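You operate a simulated robot arm through the tools that you are given. There is no shell and no other tool. Be economical: measure what you need, move in short steps, check, and stop when the job is done.

Carry out the task below with a simulated robot arm. There is one attempt and no reset: what you move stays moved.

JOB
Swap gauge block M in the datum gap for block L and reset rail A to size L.
Fine: loosen the clamp first, clamp at the end; block M goes on the infeed lid.
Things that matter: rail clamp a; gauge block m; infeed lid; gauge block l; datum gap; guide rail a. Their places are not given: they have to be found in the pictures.

The check looks at the end state, three seconds after you hand in, the way a careful person would. Anything else that was tipped, shoved, dropped, spilled or broken makes it a failure. A push-on lid holds only when it is set on centred and level and pressed home; a screw cap is set on level and turned clockwise until tight.

ROBOT AND FRAMES
A 6-joint arm with a two-finger parallel gripper, fixed in place. Base frame: the origin is at the foot of the arm, x ahead of it, y to its left, z up; the work surface is at about z = 0. Lengths are in mm, angles in degrees, forces in N, time in s.
With the tool pointing down near the work surface it reaches from about 140 to 580 mm from the base axis. Its first joint turns from -66.0 to 66.0 degrees. Payload 2.1 kg.
The tool frame sits at the grasp point between the pads (the TCP): z along the fingers, y along the line on which they close. The tips reach 30 mm beyond it. The gripper opens to 94 mm. The fingers are 28 mm wide and 10 mm thick; the gripper's body (50 by 96 mm) begins 55 mm behind the TCP.
Orientation is that of the tool frame in the base frame, as a unit quaternion [x, y, z, w]. With the fingers straight down and closing along the base's y, the tool's x points along the base's -x, its y along +y and its z along -z.

CONTROLS
- The arm moves only by the tool jog_arm. Its argument "motion" is a list of rows, each a list of 7 numbers: the opening, from 0 (shut) to 1 (fully open), then the shift along the tool's x, y, z in mm, then the turn, a rotation vector about the tool's x, y, z in degrees. In form: [[grip, dx, dy, dz, rx, ry, rz], ...]. A call has 1 to 20 rows; each row shifts and turns the commanded pose from where the row before left it, along the tool's axes as they then stand. A row lasts 0.2 s, in which the tool goes at most 50 mm and 8.6 degrees; a call with a longer step from one row to the next is refused whole, and so is a gripper value outside its range. A pose out of reach is approached as far as the arm can. The call stops where the force on the tool passes 40 N (or 10 N more than at its start, if that is more) or the arm is blocked; 0.2 s more then pass. Each finger travels about 72 mm/s and halts on what it meets, pressing with about 37 N; the grip force reading is that of the motor and also rises with nothing between the fingers. The clock runs only during rows and for 0.2 s after the last one: add rows that do not move to give the fingers time. It gives the time, the measured TCP pose, the force on the tool (base axes), the opening and the grip force at its end, in the units of the frame above (readings bear some noise), and new pictures: "pictures" is both (left out), scene, wrist or none.
- Cameras (640 x 400 px; columns grow to the right, rows downward): "scene" is fixed at [49.9, -383.2, 469.9]; the picture's right is [0.73, -0.69, 0.00], its down [-0.45, -0.48, -0.76] and it looks along [0.52, 0.55, -0.65] (base axes); focal length 214 px, centre (320, 200). "wrist" rides on the gripper at [-37, 0, -58] in the tool frame; the picture's right is [0.00, -1.00, 0.00], its down [0.97, 0.00, -0.24] and it looks along [0.24, 0.00, 0.97] (tool axes); focal length 218 px, centre (320, 200).
- locate(camera, pixels): for up to 12 pixels [column, row] of the newest picture of that camera ("zoom" is the newest enlarged one), the place [x, y, z] in the base frame of the surface seen there, good to about 2 mm, but the place of the scene camera against the robot may be out by one fixed shift of up to 12 mm in any direction. It takes no simulated time.
- inspect(camera, box): a new picture of the part [left, top, right, bottom] of that camera's present view, enlarged. It takes no simulated time.
- finish_job(): hands the job in; it is judged then, once.

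Keep the steps short. Do not move on a guess: measure, check each grasp and each placing, and mend mistakes. In all there are 80 turns and 120 pictures (those below and enlarged ones count). Leave the gripper open and the arm clear of the work at the hand-in unless told otherwise, and finish with a single line.

The tools are called after "Call:" as a command line: name --pt "numbers of a row" for each row, then --argument value for the rest, lists and objects as JSON in quotes. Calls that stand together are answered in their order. jog_arm: Moves the arm, as the interface text tells. Its arguments: {"type":"object","properties":{"motion":{"type":"array","items":{"type":"array","items":{"type":"number"}}},"pictures":{"type":"string","enum":["both","scene","wrist","none"]}},"required":["motion"]} The other tools are called the same way: locate (camera, pixels) gives the place of the surface under pixels of a picture; inspect (camera, box) takes an enlarged picture of a part of a camera's view; finish_job () hands the job in.

At the start:

```text
t: 0.0
tool_pos: [304.4, -140.0, 384.6]
orientation: [-0.001, 1.0, 0.0, 0.0]
contact_force: [0.2, 0.4, 0.4]
width: 93.8
grasp_force: 0.1
```

scene: 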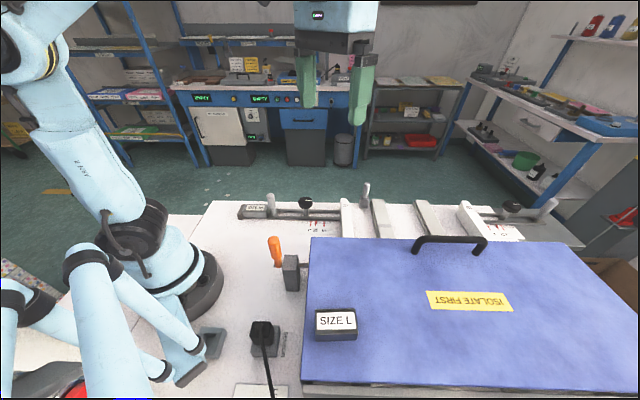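
wrist: 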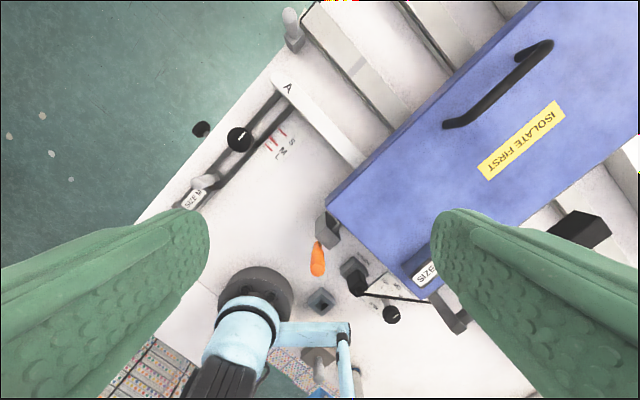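

I see a blue lid with the SIZE L block on it at about scene (336,323), and the rail/clamp area around (300,207). I'll enlarge those parts first.

Call:
inspect --camera "scene" --box '[220, 170, 420, 295]'

Call:
inspect --camera "wrist" --box '[140, 0, 460, 200]'

Call:
inspect --camera "scene" --box '[180, 230, 400, 400]'

Call:
inspect --camera "scene" --box '[400, 170, 600, 295]'

```text
3.20 times, centred on (320, 232) of scene
```

zoom: 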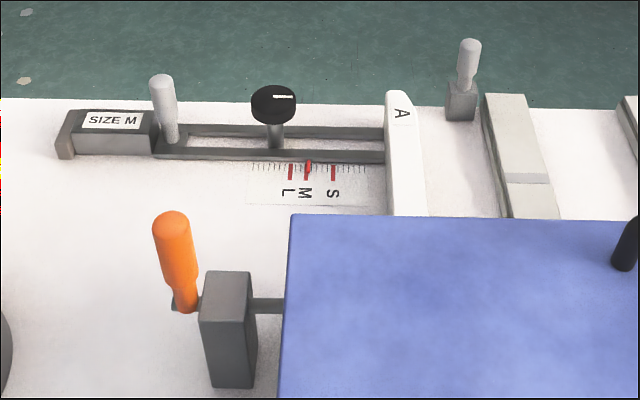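

```text
2.00 times, centred on (300, 100) of wrist
```

zoom: 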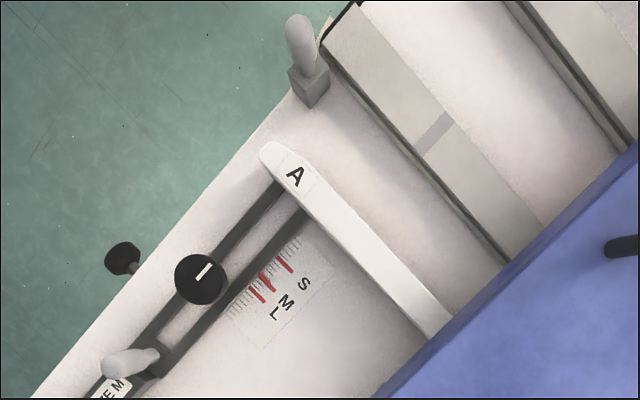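

```text
2.35 times, centred on (290, 315) of scene
```

zoom: 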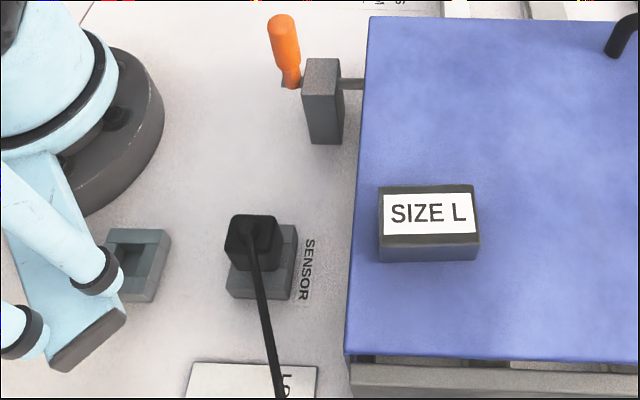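

```text
3.20 times, centred on (500, 232) of scene
```

zoom: 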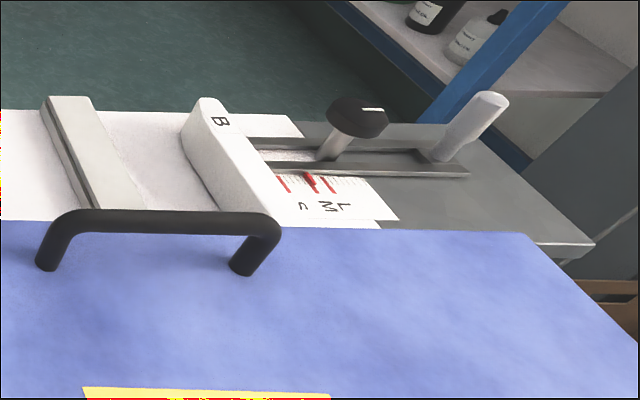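

Block M sits between an end stop and rail A's slotted carriage, with its clamp knob in the slot and a grey post on the carriage. The scale has L further from the belt, so L looks like the shorter block. I'll measure the places with the wrist camera.

Call:
locate --camera "wrist" --pixels '[[193, 198], [240, 139], [204, 180], [288, 88], [355, 160], [425, 272], [268, 143], [275, 138], [285, 130], [201, 128], [345, 65], [480, 120]]'

Call:
locate --camera "scene" --pixels '[[254, 208], [240, 212], [271, 197], [306, 202], [318, 222], [345, 205], [336, 320], [316, 315], [355, 313], [366, 184], [450, 245], [276, 240]]'

Call:
inspect --camera "wrist" --box '[170, 90, 330, 215]'

Call:
inspect --camera "scene" --box '[230, 180, 350, 255]'

```text
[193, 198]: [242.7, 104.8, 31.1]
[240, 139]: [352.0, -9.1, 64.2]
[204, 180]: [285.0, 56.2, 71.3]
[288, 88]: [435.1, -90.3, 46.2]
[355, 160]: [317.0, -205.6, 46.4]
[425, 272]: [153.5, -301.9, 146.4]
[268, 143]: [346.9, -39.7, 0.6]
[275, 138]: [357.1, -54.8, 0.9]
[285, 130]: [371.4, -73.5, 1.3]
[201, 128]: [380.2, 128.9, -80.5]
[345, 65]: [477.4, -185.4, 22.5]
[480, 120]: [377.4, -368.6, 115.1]
```

```text
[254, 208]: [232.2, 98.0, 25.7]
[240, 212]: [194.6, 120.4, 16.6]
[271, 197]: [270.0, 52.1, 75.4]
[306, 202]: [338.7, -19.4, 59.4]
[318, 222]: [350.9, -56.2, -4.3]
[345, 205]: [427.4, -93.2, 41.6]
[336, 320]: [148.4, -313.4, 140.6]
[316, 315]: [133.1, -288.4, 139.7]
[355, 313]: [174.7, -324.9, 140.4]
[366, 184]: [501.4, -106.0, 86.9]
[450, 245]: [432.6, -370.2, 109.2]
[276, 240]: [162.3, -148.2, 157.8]
```

```text
3.20 times, centred on (250, 152) of wrist
```

zoom: 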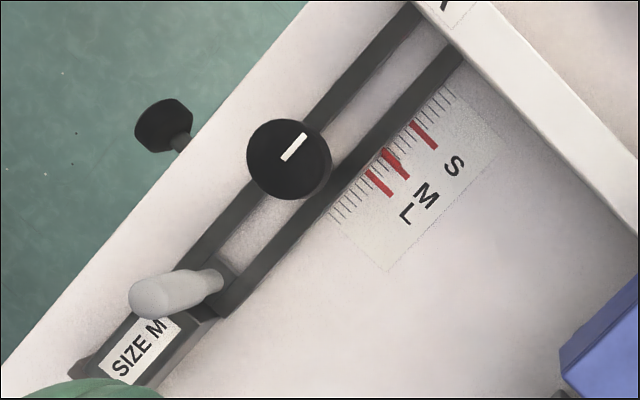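

```text
5.33 times, centred on (290, 218) of scene
```

zoom: 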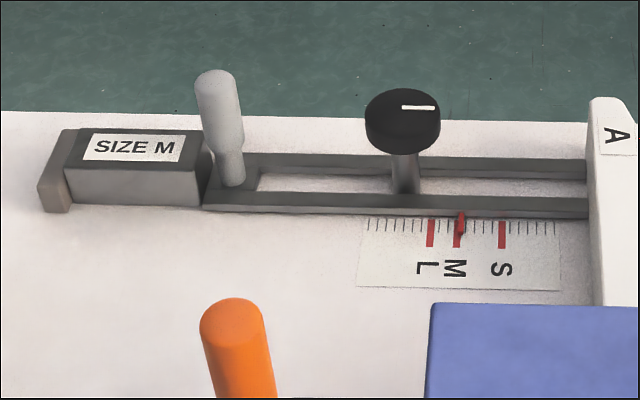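

The wrist camera puts the knob at about (352,-9,64), block M at (243,105,31) and block L at (154,-302,146). The scene camera is offset by about (-10,-7,-5). I'll go above the knob, turn the tool to line up with the rail, and measure again from closer.

Call:
jog_arm --pt "1 -12 33 40 0 0 0" --pt "1 -12 33 40 0 0 0" --pt "1 -12 33 40 0 0 0" --pt "1 -12 32 40 0 0 0" --pt "1 0 0 0 0 0 8" --pt "1 0 0 0 0 0 8" --pt "1 0 0 0 0 0 8" --pt "1 0 0 0 0 0 8" --pt "1 0 0 0 0 0 7" --pt "1 0 0 0 0 0 7" --pt "1 0 0 0 0 0 0"

```text
refused: row 1 steps farther than a row can; nothing moved
```

That step was over the 50 mm limit, so I'll repeat the move with smaller rows.

Call:
jog_arm --pt "1 -8 22 27 0 0 0" --pt "1 -8 22 27 0 0 0" --pt "1 -8 22 27 0 0 0" --pt "1 -8 22 27 0 0 0" --pt "1 -8 22 27 0 0 0" --pt "1 -8 21 25 0 0 0" --pt "1 0 0 0 0 0 8" --pt "1 0 0 0 0 0 8" --pt "1 0 0 0 0 0 8" --pt "1 0 0 0 0 0 8" --pt "1 0 0 0 0 0 7" --pt "1 0 0 0 0 0 7" --pt "1 0 0 0 0 0 0"

```text
t: 2.8
tool_pos: [351.5, -9.4, 224.5]
orientation: [0.392, 0.92, -0.001, 0.001]
contact_force: [-0.1, 0.0, 0.1]
width: 94.2
grasp_force: 0.1
```

scene: 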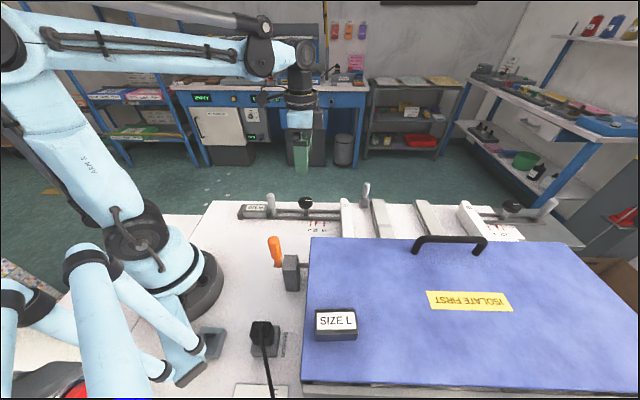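
wrist: 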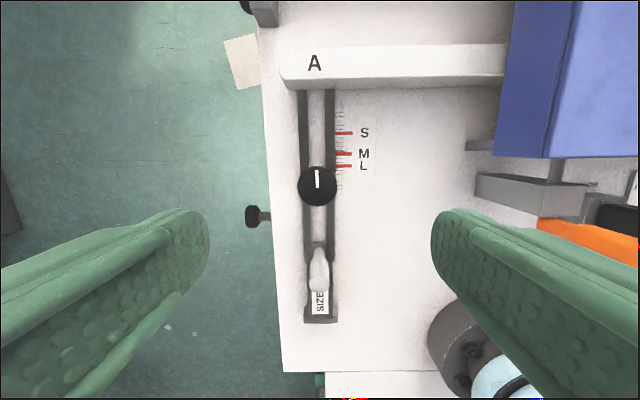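

The tool is now square to the rail, with the slot running vertical in the wrist picture. Next I measure the knob, block and carriage from here.

Call:
inspect --camera "wrist" --box '[250, 90, 400, 184]'

Call:
inspect --camera "wrist" --box '[240, 180, 440, 330]'

Call:
locate --camera "wrist" --pixels '[[298, 186], [336, 186], [317, 167], [317, 205], [317, 180], [318, 250], [319, 285], [320, 300], [322, 322], [331, 235], [304, 130], [342, 153]]'

```text
4.26 times, centred on (325, 137) of wrist
```

zoom: 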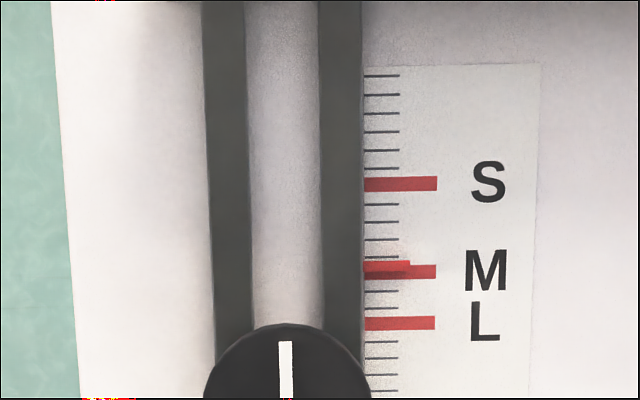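

```text
2.67 times, centred on (340, 255) of wrist
```

zoom: 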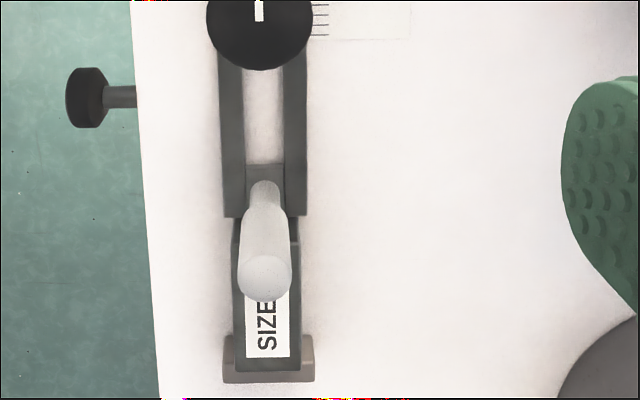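

```text
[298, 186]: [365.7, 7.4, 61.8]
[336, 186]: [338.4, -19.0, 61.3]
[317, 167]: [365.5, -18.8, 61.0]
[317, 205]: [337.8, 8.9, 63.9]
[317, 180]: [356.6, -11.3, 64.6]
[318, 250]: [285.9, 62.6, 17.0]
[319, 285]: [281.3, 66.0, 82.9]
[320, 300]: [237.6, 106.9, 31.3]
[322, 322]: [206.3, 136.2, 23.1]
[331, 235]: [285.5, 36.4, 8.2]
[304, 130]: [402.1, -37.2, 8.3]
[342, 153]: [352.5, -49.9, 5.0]
```

The knob centre is at (352,-5), about 38 mm across with its top at z 64. The index line runs along the slot, and the red pointer is at M. I'll lower the open fingers around the knob to TCP z of about 62.

Call:
jog_arm --pt "1 2.8 3 40 0 0 0" --pt "1 0 0 40 0 0 0" --pt "1 0 0 40 0 0 0" --pt "1 0 0 20 0 0 0" --pt "1 0 0 20 0 0 0" --pt "1 0 0 2 0 0 0" --pt "1 0 0 0 0 0 0"

```text
t: 4.4
tool_pos: [352.5, -5.0, 62.3]
orientation: [0.391, 0.92, 0.0, 0.002]
contact_force: [-0.9, 0.9, -0.3]
width: 94.1
grasp_force: 0.1
```

scene: 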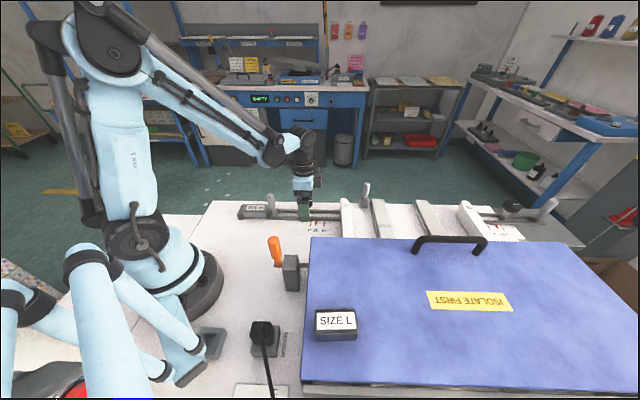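
wrist: 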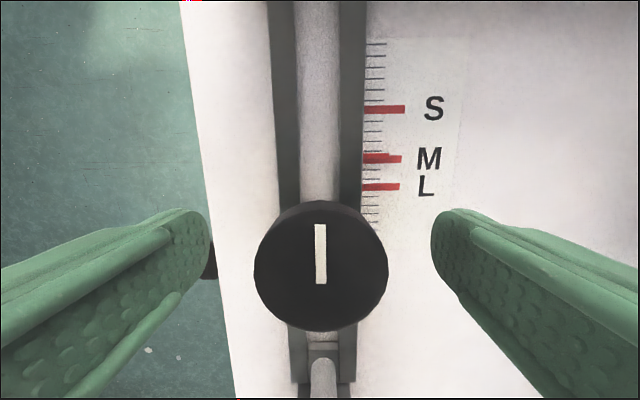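

The knob at wrist (321,265) is centred between the fingers. I'll close on it.

Call:
jog_arm --pt "0.3 0 0 0 0 0 0" --pt "0.3 0 0 0 0 0 0" --pt "0.3 0 0 0 0 0 0" --pt "0.3 0 0 0 0 0 0" --pictures "none"

```text
t: 5.4
tool_pos: [351.9, -6.6, 62.1]
orientation: [0.391, 0.921, 0.0, 0.0]
contact_force: [-3.4, -2.8, -0.8]
width: 41.7
grasp_force: 46.3
```

The fingers hold the knob at 41.7 mm wide. I'll turn it counter-clockwise (loosening) by 45 degrees and check.

Call:
jog_arm --pt "0.3 0 0 0 0 0 -7.5" --pt "0.3 0 0 0 0 0 -7.5" --pt "0.3 0 0 0 0 0 -7.5" --pt "0.3 0 0 0 0 0 -7.5" --pt "0.3 0 0 0 0 0 -7.5" --pt "0.3 0 0 0 0 0 -7.5" --pt "0.3 0 0 0 0 0 0" --pictures "wrist"

```text
t: 7.0
tool_pos: [352.5, -5.3, 62.5]
orientation: [0.007, 1.0, 0.001, 0.001]
contact_force: [-0.2, 15.8, -30.7]
width: 41.9
grasp_force: 45.2
```

wrist: 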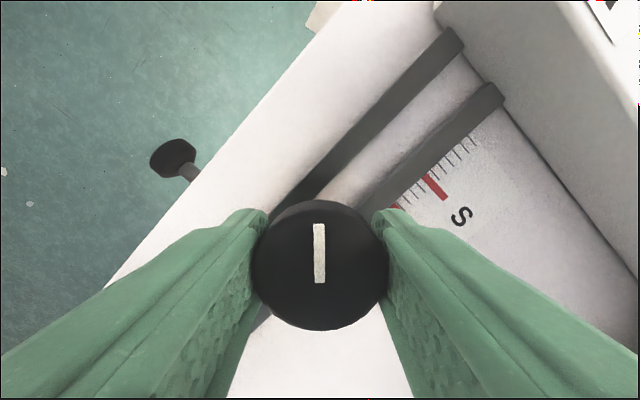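

The knob turned with the fingers: its line is still aligned with the tool. The force shows -31 N in z, so I'll hold still for a moment and read it again.

Call:
jog_arm --pt "0.3 0 0 0 0 0 0" --pt "0.3 0 0 0 0 0 0" --pictures "none"

Call:
inspect --camera "scene" --box '[230, 160, 350, 235]'

```text
t: 7.6
tool_pos: [352.0, -4.9, 63.3]
orientation: [0.007, 1.0, 0.0, 0.001]
contact_force: [1.8, 22.1, -29.0]
width: 41.8
grasp_force: 44.5
```

```text
5.33 times, centred on (290, 198) of scene
```

zoom: 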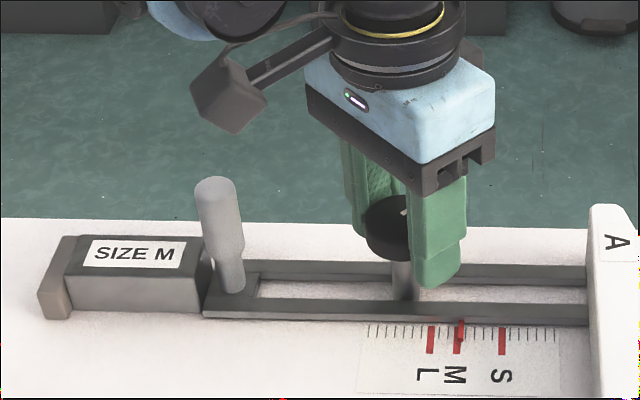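

The force stays at (2,22,-29), which looks like grip strain. I'll release to relieve it and look at the knob.

Call:
jog_arm --pt "0.65 0 0 0 0 0 0" --pt "0.65 0 0 0 0 0 0" --pictures "wrist"

```text
t: 8.2
tool_pos: [351.9, -7.1, 62.8]
orientation: [0.009, 1.0, -0.001, 0.001]
contact_force: [0.3, -0.2, -0.1]
width: 61.1
grasp_force: 0.0
```

wrist: 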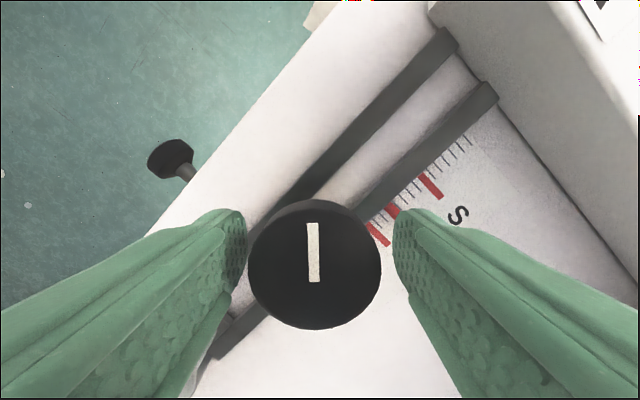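

The knob kept its turn and the force is back to zero. I'll shift +2 mm to centre, grip again and turn another 50 degrees.

Call:
jog_arm --pt "0.65 0 1.8 0 0 0 0" --pt "0.3 0 0 0 0 0 0" --pt "0.3 0 0 0 0 0 0" --pt "0.3 0 0 0 0 0 0" --pt "0.3 0 0 0 0 0 -7" --pt "0.3 0 0 0 0 0 -7" --pt "0.3 0 0 0 0 0 -7" --pt "0.3 0 0 0 0 0 -7" --pt "0.3 0 0 0 0 0 -7" --pt "0.3 0 0 0 0 0 -7" --pt "0.3 0 0 0 0 0 -7" --pt "0.3 0 0 0 0 0 0" --pictures "wrist"

```text
t: 10.8
tool_pos: [351.9, -3.4, 62.0]
orientation: [-0.408, 0.913, 0.0, -0.001]
contact_force: [-5.8, -0.1, 22.0]
width: 41.8
grasp_force: 45.3
```

wrist: 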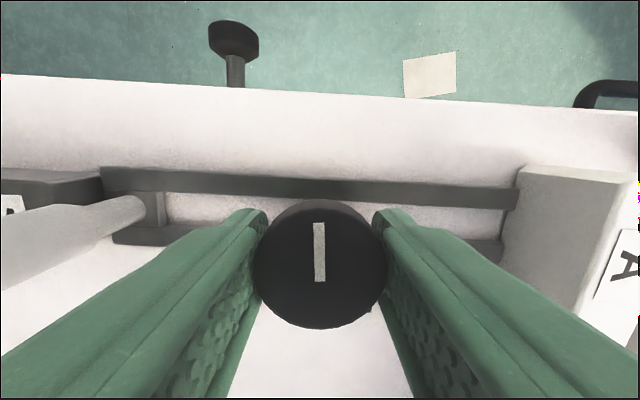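

The line now stands across the slot, about 95 degrees in all. I'll release, rise, turn back square to the rail, and go above the post near (283,64).

Call:
jog_arm --pt "0.7 0 0 0 0 0 0" --pt "0.7 0 0 0 0 0 0" --pt "1 0 0 -30 0 0 0" --pt "1 0 0 -40 0 0 0" --pt "1 0 0 -40 0 0 8" --pt "1 0 0 -20 0 0 8" --pt "1 0 0 0 0 0 8" --pt "1 0 0 0 0 0 8" --pt "1 0 0 0 0 0 8" --pt "1 0 0 0 0 0 8" --pt "1 0 0 0 0 0 8" --pt "1 0 0 0 0 0 8" --pt "1 0 0 0 0 0 8" --pt "1 0 0 0 0 0 8" --pt "1 0 0 0 0 0 8" --pt "1 0 0 0 0 0 6.2" --pt "1 40 0 0 0 0 0" --pt "1 40 0 0 0 0 0" --pt "1 0 0 0 0 0 0"

```text
t: 14.8
tool_pos: [297.1, 54.6, 190.8]
orientation: [0.393, 0.92, 0.0, 0.001]
contact_force: [0.6, -0.4, 0.0]
width: 94.1
grasp_force: 0.0
```

scene: 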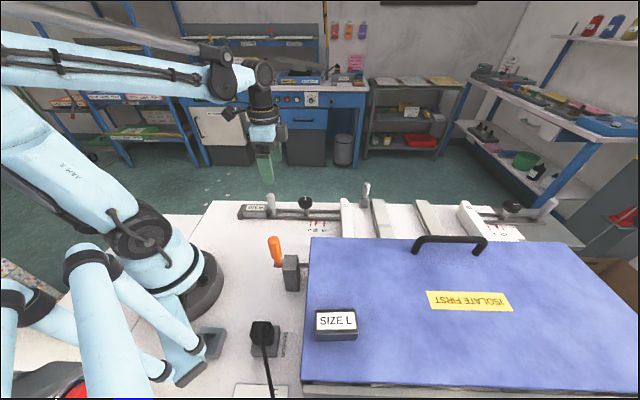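
wrist: 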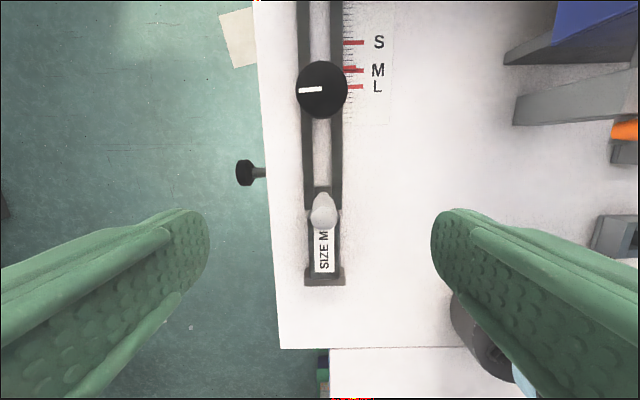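

Call:
inspect --camera "wrist" --box '[270, 180, 370, 300]'

Call:
locate --camera "wrist" --pixels '[[323, 217], [322, 197], [311, 250], [338, 250], [324, 267], [324, 274], [324, 283], [310, 281], [342, 281], [310, 225], [339, 225], [324, 240]]'

```text
3.33 times, centred on (320, 240) of wrist
```

zoom: 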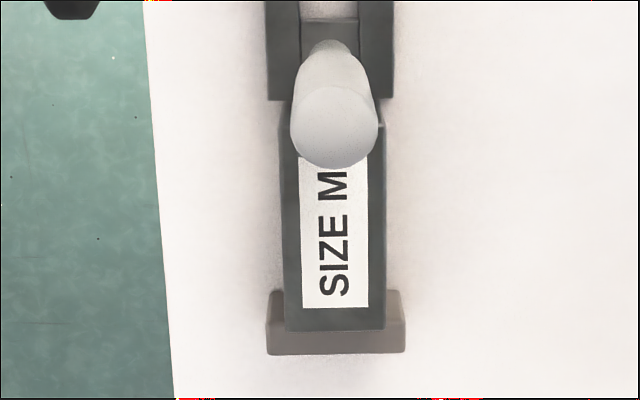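

```text
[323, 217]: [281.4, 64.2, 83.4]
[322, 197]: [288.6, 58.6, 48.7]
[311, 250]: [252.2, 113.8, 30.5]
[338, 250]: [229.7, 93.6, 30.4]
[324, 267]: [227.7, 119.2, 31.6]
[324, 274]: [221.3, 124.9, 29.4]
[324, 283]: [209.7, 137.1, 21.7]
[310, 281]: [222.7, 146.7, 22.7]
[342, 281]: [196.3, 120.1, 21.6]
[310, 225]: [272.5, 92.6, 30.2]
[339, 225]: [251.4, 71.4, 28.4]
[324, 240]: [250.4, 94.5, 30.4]
```

Block M is 30 mm wide, its top is at z 30, and the stop is at about (215,131). The post is centred at about (281.5,64) with its top at z 83. I'll lower to TCP z of 75 and grip the post.

Call:
jog_arm --pt "1 17.6 -4.8 0 0 0 0" --pt "1 0 0 40 0 0 0" --pt "1 0 0 40 0 0 0" --pt "1 0 0 36 0 0 0" --pt "0.6 0 0 0 0 0 0" --pt "0.05 0 0 0 0 0 0" --pt "0.05 0 0 0 0 0 0" --pt "0.05 0 0 0 0 0 0" --pt "0.05 0 0 0 0 0 0"

```text
t: 16.8
tool_pos: [282.3, 64.3, 76.1]
orientation: [0.393, 0.92, 0.001, 0.002]
contact_force: [18.8, 17.4, -20.2]
width: 21.6
grasp_force: 45.3
```

scene: 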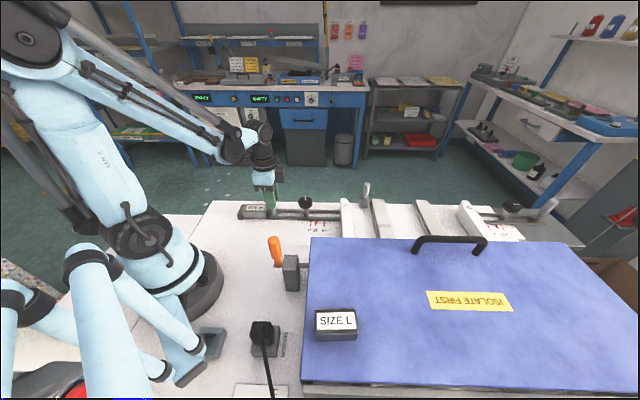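
wrist: 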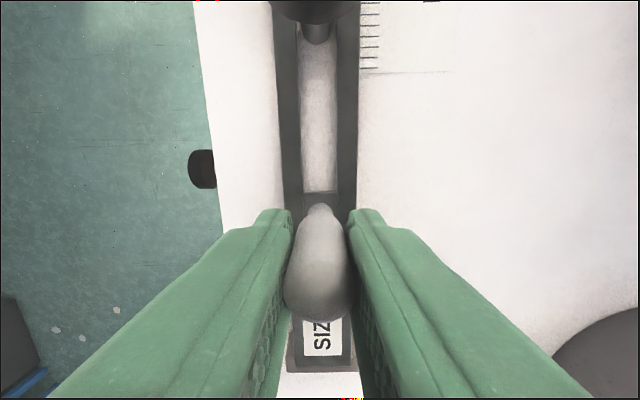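

I have the post at 21.6 mm wide, with a side load of about 25 N along +y of the tool. I'll shift 2 mm that way to relieve it, then slide the rail gently 8 mm towards the belt (-x of the tool).

Call:
jog_arm --pt "0.05 0 2 0 0 0 0" --pt "0.05 0 0 0 0 0 0" --pt "0.05 -2 0 0 0 0 0" --pt "0.05 -2 0 0 0 0 0" --pt "0.05 -2 0 0 0 0 0" --pt "0.05 -2 0 0 0 0 0" --pt "0.05 0 0 0 0 0 0"

Call:
inspect --camera "scene" --box '[230, 180, 350, 255]'

```text
t: 18.4
tool_pos: [288.1, 58.6, 76.8]
orientation: [0.392, 0.92, -0.001, 0.0]
contact_force: [-10.9, -5.3, 29.9]
width: 21.5
grasp_force: 44.8
```

scene: 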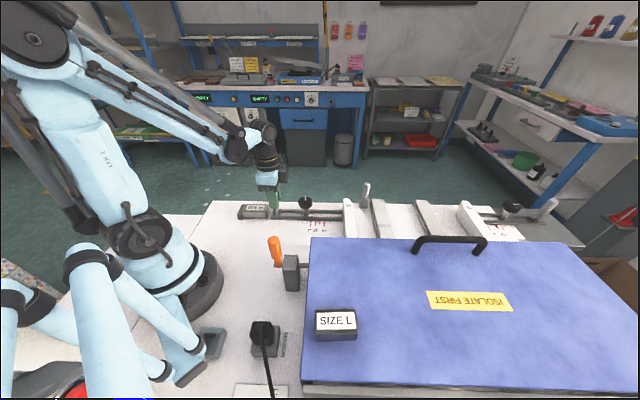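
wrist: 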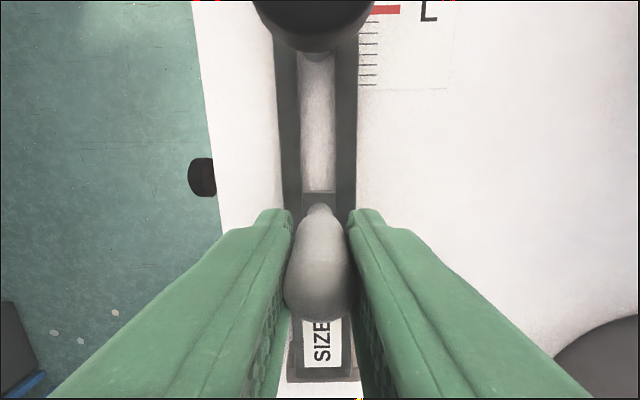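

```text
5.33 times, centred on (290, 218) of scene
```

zoom: 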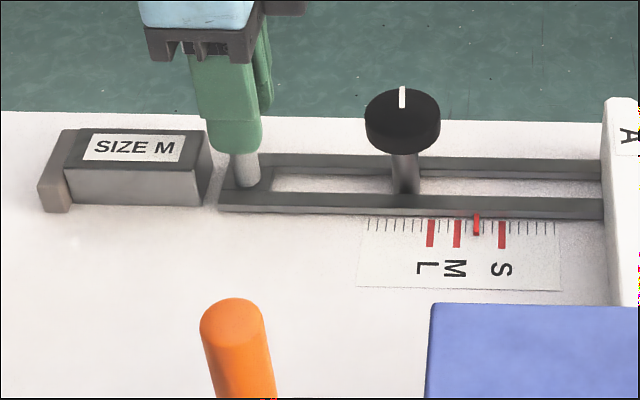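

The rail slides freely: the pointer is between M and S, and there is an 8 mm gap beside block M. I'll release the post, rise, and go above block M.

Call:
jog_arm --pt "0.5 0 0 0 0 0 0" --pt "1 0 0 0 0 0 0" --pt "1 0 0 -30 0 0 0" --pt "1 0 0 -40 0 0 0" --pt "1 30 0 0 0 0 0" --pt "1 30 0 0 0 0 0" --pt "1 0 0 0 0 0 0" --pictures "wrist"

```text
t: 20.0
tool_pos: [247.9, 102.1, 145.2]
orientation: [0.392, 0.92, 0.0, 0.001]
contact_force: [-0.3, -0.4, -0.2]
width: 93.9
grasp_force: 0.0
```

wrist: 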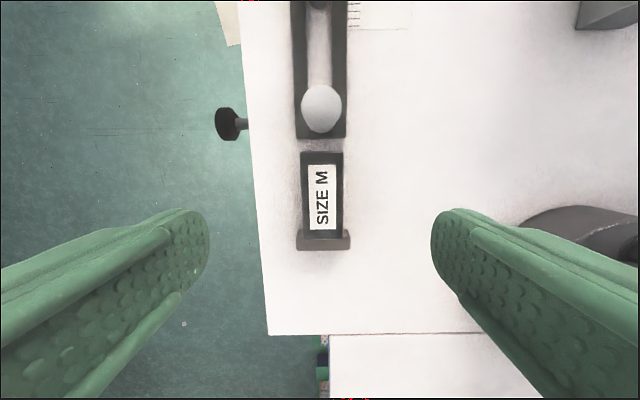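

Call:
locate --camera "wrist" --pixels '[[322, 155], [322, 163], [322, 200], [303, 200], [341, 200], [322, 232], [322, 238], [322, 246], [322, 134], [322, 145], [300, 246], [348, 246]]'

Call:
inspect --camera "wrist" --box '[280, 120, 370, 260]'

```text
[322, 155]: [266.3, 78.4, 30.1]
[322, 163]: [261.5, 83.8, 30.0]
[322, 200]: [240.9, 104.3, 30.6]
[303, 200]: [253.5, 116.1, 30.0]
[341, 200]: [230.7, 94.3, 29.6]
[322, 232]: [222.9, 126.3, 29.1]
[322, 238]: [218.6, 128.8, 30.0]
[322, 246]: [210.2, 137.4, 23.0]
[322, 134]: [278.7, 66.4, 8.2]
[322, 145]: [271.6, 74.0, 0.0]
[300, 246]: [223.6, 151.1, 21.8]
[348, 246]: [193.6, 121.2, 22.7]
```

```text
2.86 times, centred on (325, 190) of wrist
```

zoom: 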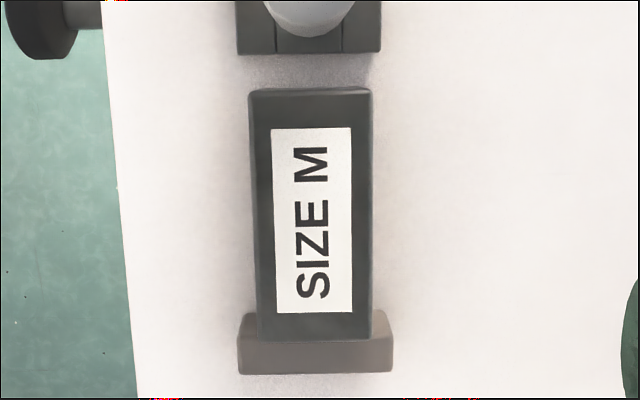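

Block M spans about 72 mm along the rail and 31 mm across, centred at about (244,103). I'll lower to TCP z of 38 and grip it across its width. I'm also measuring lid spots for putting M down.

Call:
jog_arm --pt "1 3.5 -2 0 0 0 0" --pt "1 0 0 40 0 0 0" --pt "1 0 0 40 0 0 0" --pt "1 0 0 27 0 0 0" --pt "0.6 0 0 0 0 0 0" --pt "0.2 0 0 0 0 0 0" --pt "0.2 0 0 0 0 0 0" --pt "0.2 0 0 0 0 0 0" --pt "0.2 0 0 0 0 0 0" --pictures "wrist"

Call:
locate --camera "scene" --pixels '[[311, 240], [306, 380], [370, 275], [390, 275], [400, 300], [427, 292], [510, 294], [420, 252], [357, 338], [314, 338], [355, 310], [350, 260]]'

```text
t: 22.0
tool_pos: [244.4, 102.5, 38.0]
orientation: [0.393, 0.92, 0.0, 0.001]
contact_force: [0.4, 0.3, 0.3]
width: 34.5
grasp_force: 36.9
```

wrist: 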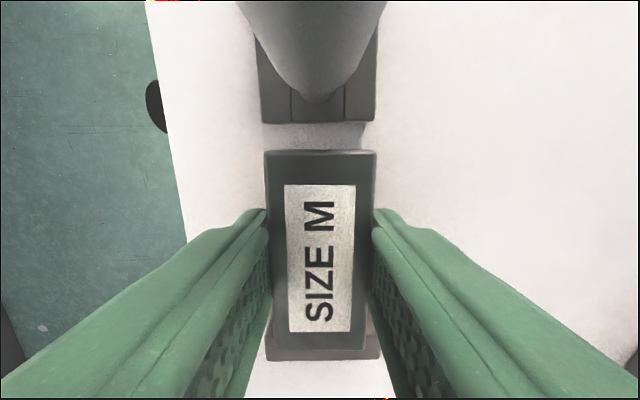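

```text
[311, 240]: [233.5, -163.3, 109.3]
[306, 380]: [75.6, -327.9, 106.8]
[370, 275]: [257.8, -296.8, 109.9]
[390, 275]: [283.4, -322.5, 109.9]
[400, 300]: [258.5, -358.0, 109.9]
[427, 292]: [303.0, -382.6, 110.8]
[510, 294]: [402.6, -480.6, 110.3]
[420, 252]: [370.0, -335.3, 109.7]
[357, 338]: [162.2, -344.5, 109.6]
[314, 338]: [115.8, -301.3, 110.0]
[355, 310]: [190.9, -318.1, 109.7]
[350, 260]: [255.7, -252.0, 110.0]
```

The block is held at 34.5 mm with a steady force. I'll lift it straight up a little and check the grasp.

Call:
jog_arm --pt "0.2 0 0 -10 0 0 0" --pt "0.2 0 0 -20 0 0 0" --pt "0.2 0 0 -35 0 0 0" --pt "0.2 0 0 -45 0 0 0" --pt "0.2 0 0 -45 0 0 0" --pt "0.2 0 0 -45 0 0 0" --pt "0.2 0 0 0 0 0 0"

```text
t: 23.6
tool_pos: [244.4, 103.4, 238.2]
orientation: [0.392, 0.92, -0.001, 0.0]
contact_force: [0.7, 0.3, 0.2]
width: 18.7
grasp_force: 0.1
```

scene: 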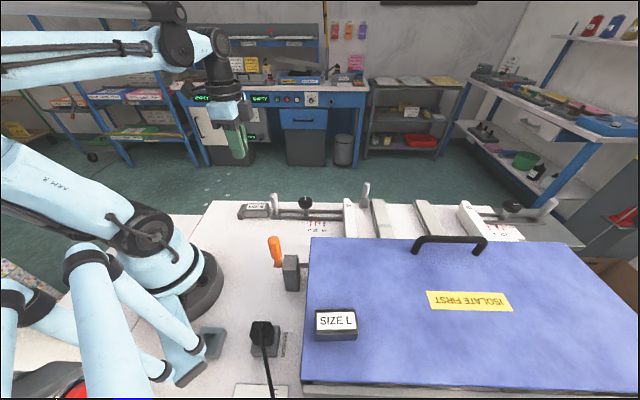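
wrist: 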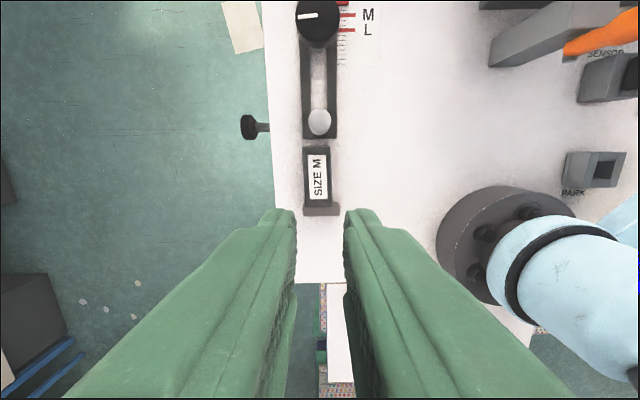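

The block was not lifted: the fingers slipped off and width is now 18.7. M looks to be still in its place at wrist (318,178), so I'll inspect it closely.

Call:
inspect --camera "scene" --box '[230, 180, 350, 255]'

Call:
inspect --camera "wrist" --box '[280, 100, 360, 230]'

```text
5.33 times, centred on (290, 218) of scene
```

zoom: 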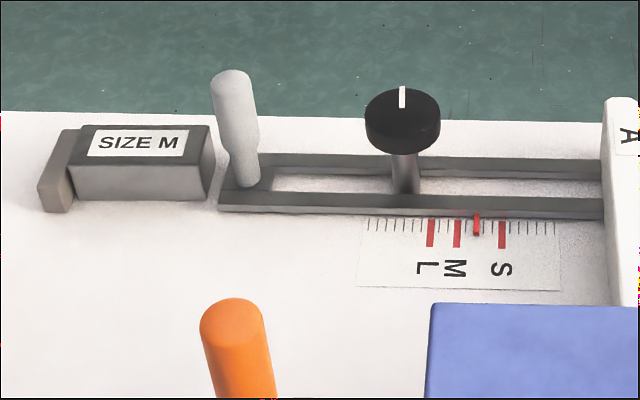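

```text
3.08 times, centred on (320, 165) of wrist
```

zoom: 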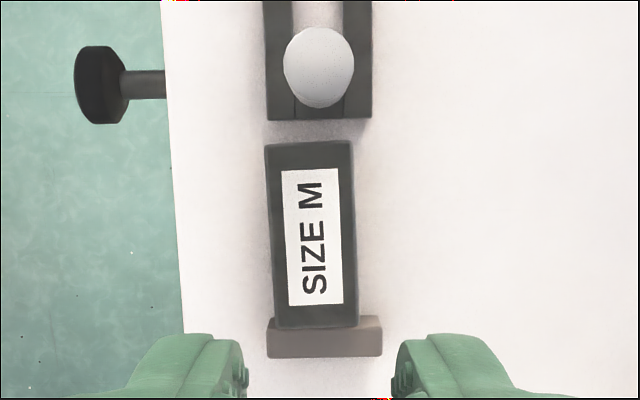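

M was only nudged about 1 degree. The tips had too shallow a hold, so next time I'll grip lower, with full closing and more time. First I measure M again.

Call:
locate --camera "wrist" --pixels '[[317, 149], [317, 178], [306, 178], [330, 178], [320, 203], [322, 211], [319, 122]]'

```text
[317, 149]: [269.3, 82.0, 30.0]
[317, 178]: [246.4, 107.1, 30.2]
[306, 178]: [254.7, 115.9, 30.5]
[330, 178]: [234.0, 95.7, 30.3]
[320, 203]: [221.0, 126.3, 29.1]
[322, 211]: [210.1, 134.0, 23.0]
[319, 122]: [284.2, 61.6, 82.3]
```

M's centre is now at about s=95, t=249.5 along and across the rail. I'll open and descend to TCP z of 33, close fully with extra time, then lift only 15 mm.

Call:
jog_arm --pt "1 4 1.3 0 0 0 0" --pt "1 0 0 0 0 0 0" --pt "1 0 0 0 0 0 0" --pt "1 0 0 45 0 0 0" --pt "1 0 0 45 0 0 0" --pt "1 0 0 45 0 0 0" --pt "1 0 0 40 0 0 0" --pt "1 0 0 20 0 0 0" --pt "1 0 0 10 0 0 0" --pt "0.5 0 0 0 0 0 0" --pt "0 0 0 0 0 0 0" --pt "0 0 0 0 0 0 0" --pt "0 0 0 0 0 0 0" --pt "0 0 0 0 0 0 0" --pt "0 0 0 0 0 0 0" --pt "0 0 0 0 0 0 0" --pictures "wrist"

```text
t: 27.0
tool_pos: [241.1, 107.6, 33.8]
orientation: [0.392, 0.92, -0.001, 0.002]
contact_force: [-1.3, -0.6, 38.4]
width: 38.6
grasp_force: 36.8
```

wrist: 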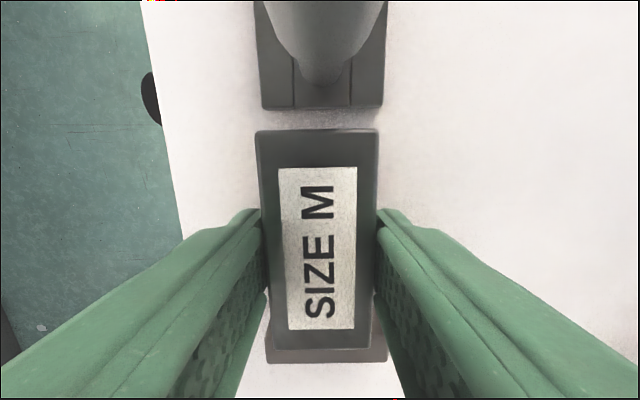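

The reading of 38 N upward with 38.6 mm width says the tips are pressing on the table, so this is not a clean grip. I'll open, rise 3 mm, close again fully, and read.

Call:
jog_arm --pt "0.7 0 0 0 0 0 0" --pt "0.7 0 0 -3 0 0 0" --pt "0.7 0 0 0 0 0 0" --pt "0 0 0 0 0 0 0" --pt "0 0 0 0 0 0 0" --pt "0 0 0 0 0 0 0" --pt "0 0 0 0 0 0 0" --pt "0 0 0 0 0 0 0" --pictures "wrist"

```text
t: 28.8
tool_pos: [241.9, 107.0, 36.9]
orientation: [0.393, 0.92, 0.0, 0.001]
contact_force: [0.6, -0.6, 7.3]
width: 34.7
grasp_force: 36.9
```

wrist: 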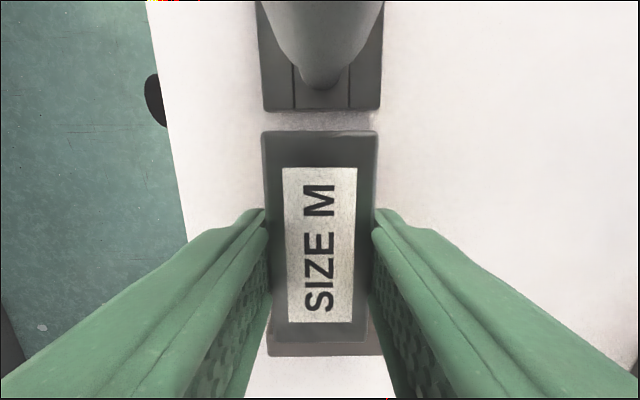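

Now it holds at 34.7 mm with only 7 N vertical. I'll lift slowly by 15 mm in small steps and check.

Call:
jog_arm --pt "0 0 0 -1 0 0 0" --pt "0 0 0 -2 0 0 0" --pt "0 0 0 -3 0 0 0" --pt "0 0 0 -3 0 0 0" --pt "0 0 0 -3 0 0 0" --pt "0 0 0 -3 0 0 0" --pictures "wrist"

Call:
inspect --camera "scene" --box '[210, 150, 350, 240]'

```text
t: 30.2
tool_pos: [240.6, 107.7, 52.8]
orientation: [0.392, 0.92, 0.0, 0.0]
contact_force: [-0.5, 0.1, -6.0]
width: 34.5
grasp_force: 37.0
```

wrist: 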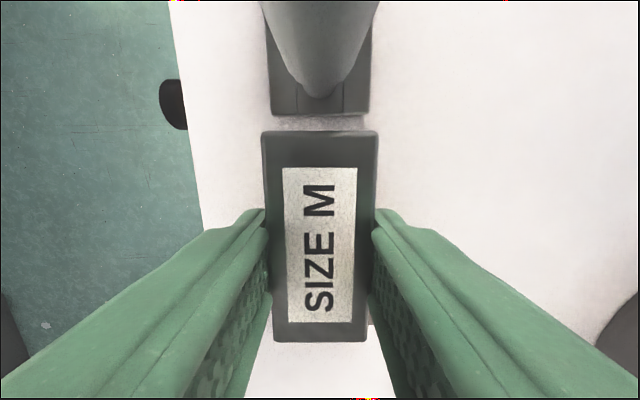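

```text
4.44 times, centred on (280, 195) of scene
```

zoom: 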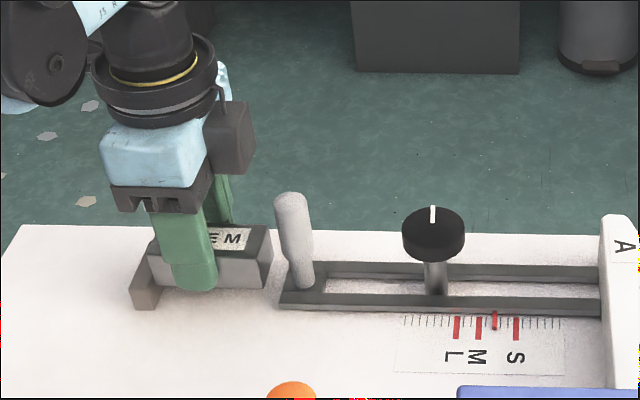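

M is lifted and held, with a weight of about 6 N. The earlier slip was from lifting too fast, so I'll keep motions gentle and raise to z of about 190.

Call:
jog_arm --pt "0 0 0 -4 0 0 0" --pt "0 0 0 -6 0 0 0" --pt "0 0 0 -8 0 0 0" --pt "0 0 0 -9 0 0 0" --pt "0 0 0 -10 0 0 0" --pt "0 0 0 -10 0 0 0" --pt "0 0 0 -10 0 0 0" --pt "0 0 0 -10 0 0 0" --pt "0 0 0 -10 0 0 0" --pt "0 0 0 -10 0 0 0" --pt "0 0 0 -10 0 0 0" --pt "0 0 0 -10 0 0 0" --pt "0 0 0 -10 0 0 0" --pt "0 0 0 -8 0 0 0" --pt "0 0 0 -5 0 0 0" --pt "0 0 0 -3 0 0 0" --pictures "wrist"

```text
t: 33.6
tool_pos: [242.8, 107.1, 184.8]
orientation: [0.392, 0.92, 0.0, 0.001]
contact_force: [0.4, 0.4, -5.6]
width: 35.0
grasp_force: 36.7
```

wrist: 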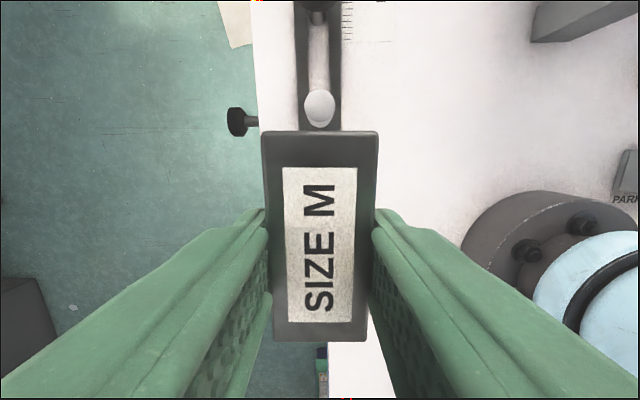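

M is still held. I'll carry it slowly towards the lid, first part of the way.

Call:
jog_arm --pt "0 -2.9 -2.7 0 0 0 0" --pt "0 -5.8 -5.5 0 0 0 0" --pt "0 -8.7 -8.2 0 0 0 0" --pt "0 -10.9 -10.3 0 0 0 0" --pt "0 -13.1 -12.3 0 0 0 0" --pt "0 -13.1 -12.3 0 0 0 0" --pt "0 -13.1 -12.3 0 0 0 0" --pt "0 -13.1 -12.3 0 0 0 0" --pt "0 -13.1 -12.3 0 0 0 0" --pt "0 -13.1 -12.3 0 0 0 0" --pt "0 -13.1 -12.3 0 0 0 0" --pt "0 -13.1 -12.3 0 0 0 0" --pt "0 -13.1 -12.3 0 0 0 0" --pt "0 -10.9 -10.3 0 0 0 0" --pt "0 -8.7 -8.2 0 0 0 0" --pt "0 -5.8 -5.5 0 0 0 0" --pt "0 -2.9 -2.7 0 0 0 0" --pt "0 0 0 0 0 0 0"

```text
t: 37.4
tool_pos: [244.2, -134.4, 185.0]
orientation: [0.393, 0.92, 0.0, 0.001]
contact_force: [0.1, 1.0, -5.7]
width: 34.8
grasp_force: 36.6
```

scene: 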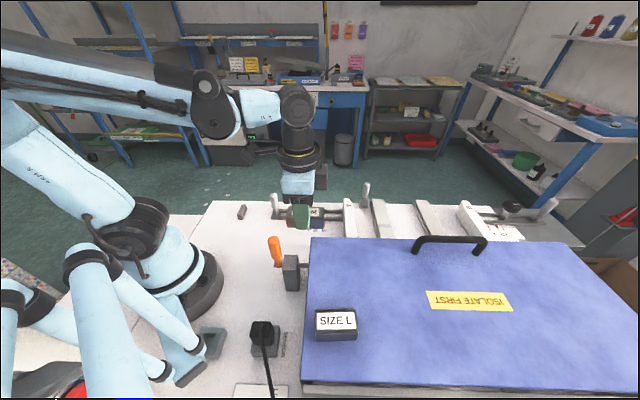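
wrist: 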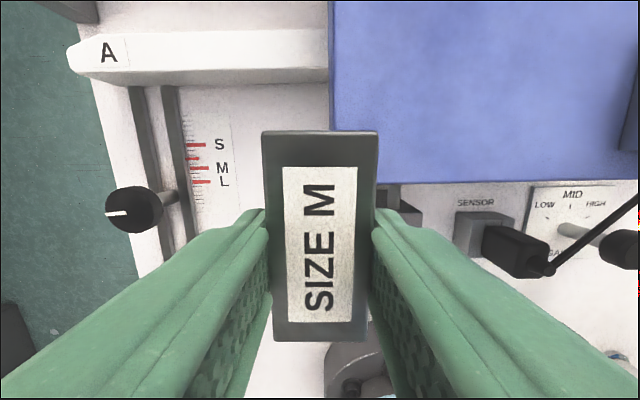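

M is steady in the grip. I'll measure the lid's corner and top from here.

Call:
locate --camera "wrist" --pixels '[[335, 178], [338, 60], [460, 170], [460, 80], [600, 170], [425, 215]]'

```text
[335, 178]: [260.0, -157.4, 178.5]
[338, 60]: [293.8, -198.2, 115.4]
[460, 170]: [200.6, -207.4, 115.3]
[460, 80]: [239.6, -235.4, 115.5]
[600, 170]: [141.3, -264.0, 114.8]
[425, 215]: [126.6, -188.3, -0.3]
```

The lid top is at z 115.4, with its edges near s=285 and t=78. I'll carry M to s=335, t=20 and come down to just above contact.

Call:
jog_arm --pt "0 -2.9 -2.7 0 0 0 0" --pt "0 -5.9 -5.4 0 0 0 0" --pt "0 -8.8 -8.1 0 0 0 0" --pt "0 -11 -10.2 0 0 0 0" --pt "0 -11 -10.2 0 0 0 0" --pt "0 -11 -10.2 0 0 0 0" --pt "0 -8.8 -8.1 0 0 0 0" --pt "0 -5.9 -5.4 0 0 0 0" --pt "0 -3.7 -3.4 0 0 0 0" --pt "0 0 0 4 0 0 0" --pt "0 0 0 7 0 0 0" --pt "0 0 0 7 0 0 0" --pt "0 0 0 5 0 0 0" --pt "0 0 0 3 0 0 0" --pt "0 0 0 2 0 0 0" --pt "0 0 0 0 0 0 0"

```text
t: 40.8
tool_pos: [245.0, -225.9, 157.2]
orientation: [0.392, 0.92, 0.0, 0.001]
contact_force: [0.1, -0.4, -5.9]
width: 34.8
grasp_force: 36.6
```

scene: 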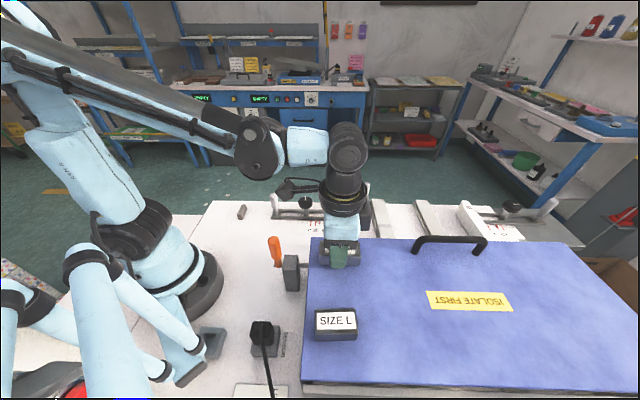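
wrist: 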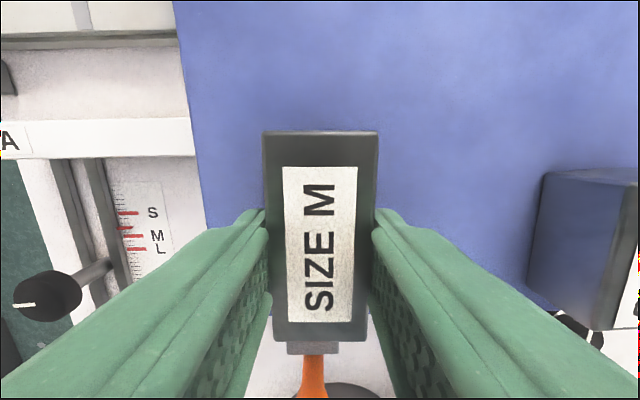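

By geometry, the near end of M is at about s=300 and the lid edge at about 283. I'll go 15 mm further in for margin, then lower slowly until contact.

Call:
jog_arm --pt "0 -3 0 0 0 0 0" --pt "0 -5 0 0 0 0 0" --pt "0 -5 0 0 0 0 0" --pt "0 -2 0 0 0 0 0" --pt "0 0 0 1 0 0 0" --pt "0 0 0 1 0 0 0" --pt "0 0 0 1 0 0 0" --pt "0 0 0 1 0 0 0" --pt "0 0 0 0.7 0 0 0" --pt "0 0 0 0 0 0 0" --pictures "scene"

```text
t: 43.0
tool_pos: [255.5, -237.0, 152.5]
orientation: [0.392, 0.92, 0.0, 0.001]
contact_force: [-0.3, 0.9, -5.8]
width: 34.7
grasp_force: 36.9
```

scene: 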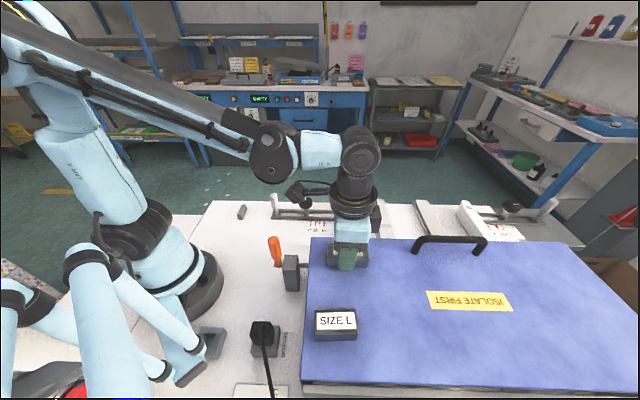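

Still hanging freely at z 152.5, with the weight at 5.8 N. I'll lower a little more in half-millimetre steps.

Call:
jog_arm --pt "0 0 0 0.5 0 0 0" --pt "0 0 0 0.5 0 0 0" --pt "0 0 0 0.5 0 0 0" --pt "0 0 0 0 0 0 0" --pictures "none"

```text
t: 44.0
tool_pos: [256.4, -236.8, 151.7]
orientation: [0.393, 0.92, -0.001, 0.0]
contact_force: [-4.1, 3.4, 20.8]
width: 34.7
grasp_force: 36.5
```

It is in contact, with +21 N. I'll ease up 0.3 mm, open, and rise.

Call:
jog_arm --pt "0 0 0 -0.4 0 0 0" --pt "0.45 0 0 0 0 0 0" --pt "0.7 0 0 0 0 0 0" --pt "0.7 0 0 0 0 0 0" --pt "0.7 0 0 -20 0 0 0" --pt "0.7 0 0 -30 0 0 0" --pt "0.7 0 0 -40 0 0 0" --pt "0.7 0 0 0 0 0 0"

```text
t: 45.8
tool_pos: [256.1, -239.5, 242.1]
orientation: [0.392, 0.92, -0.001, 0.001]
contact_force: [0.6, -0.9, -0.2]
width: 65.4
grasp_force: 0.1
```

scene: 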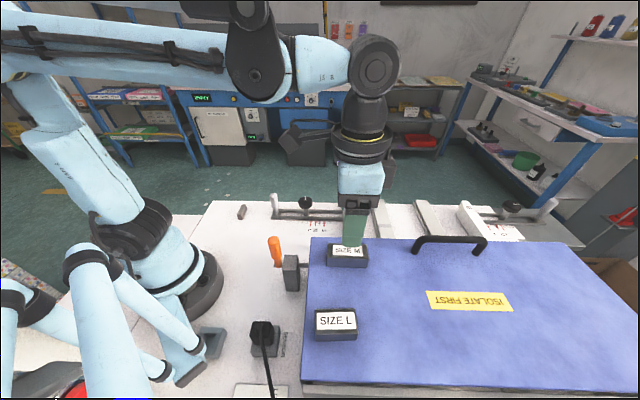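
wrist: 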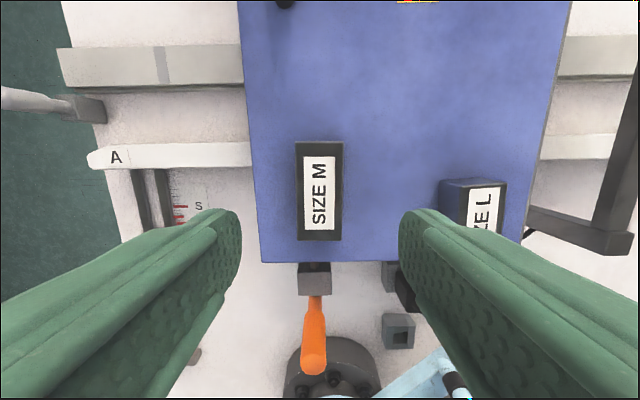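

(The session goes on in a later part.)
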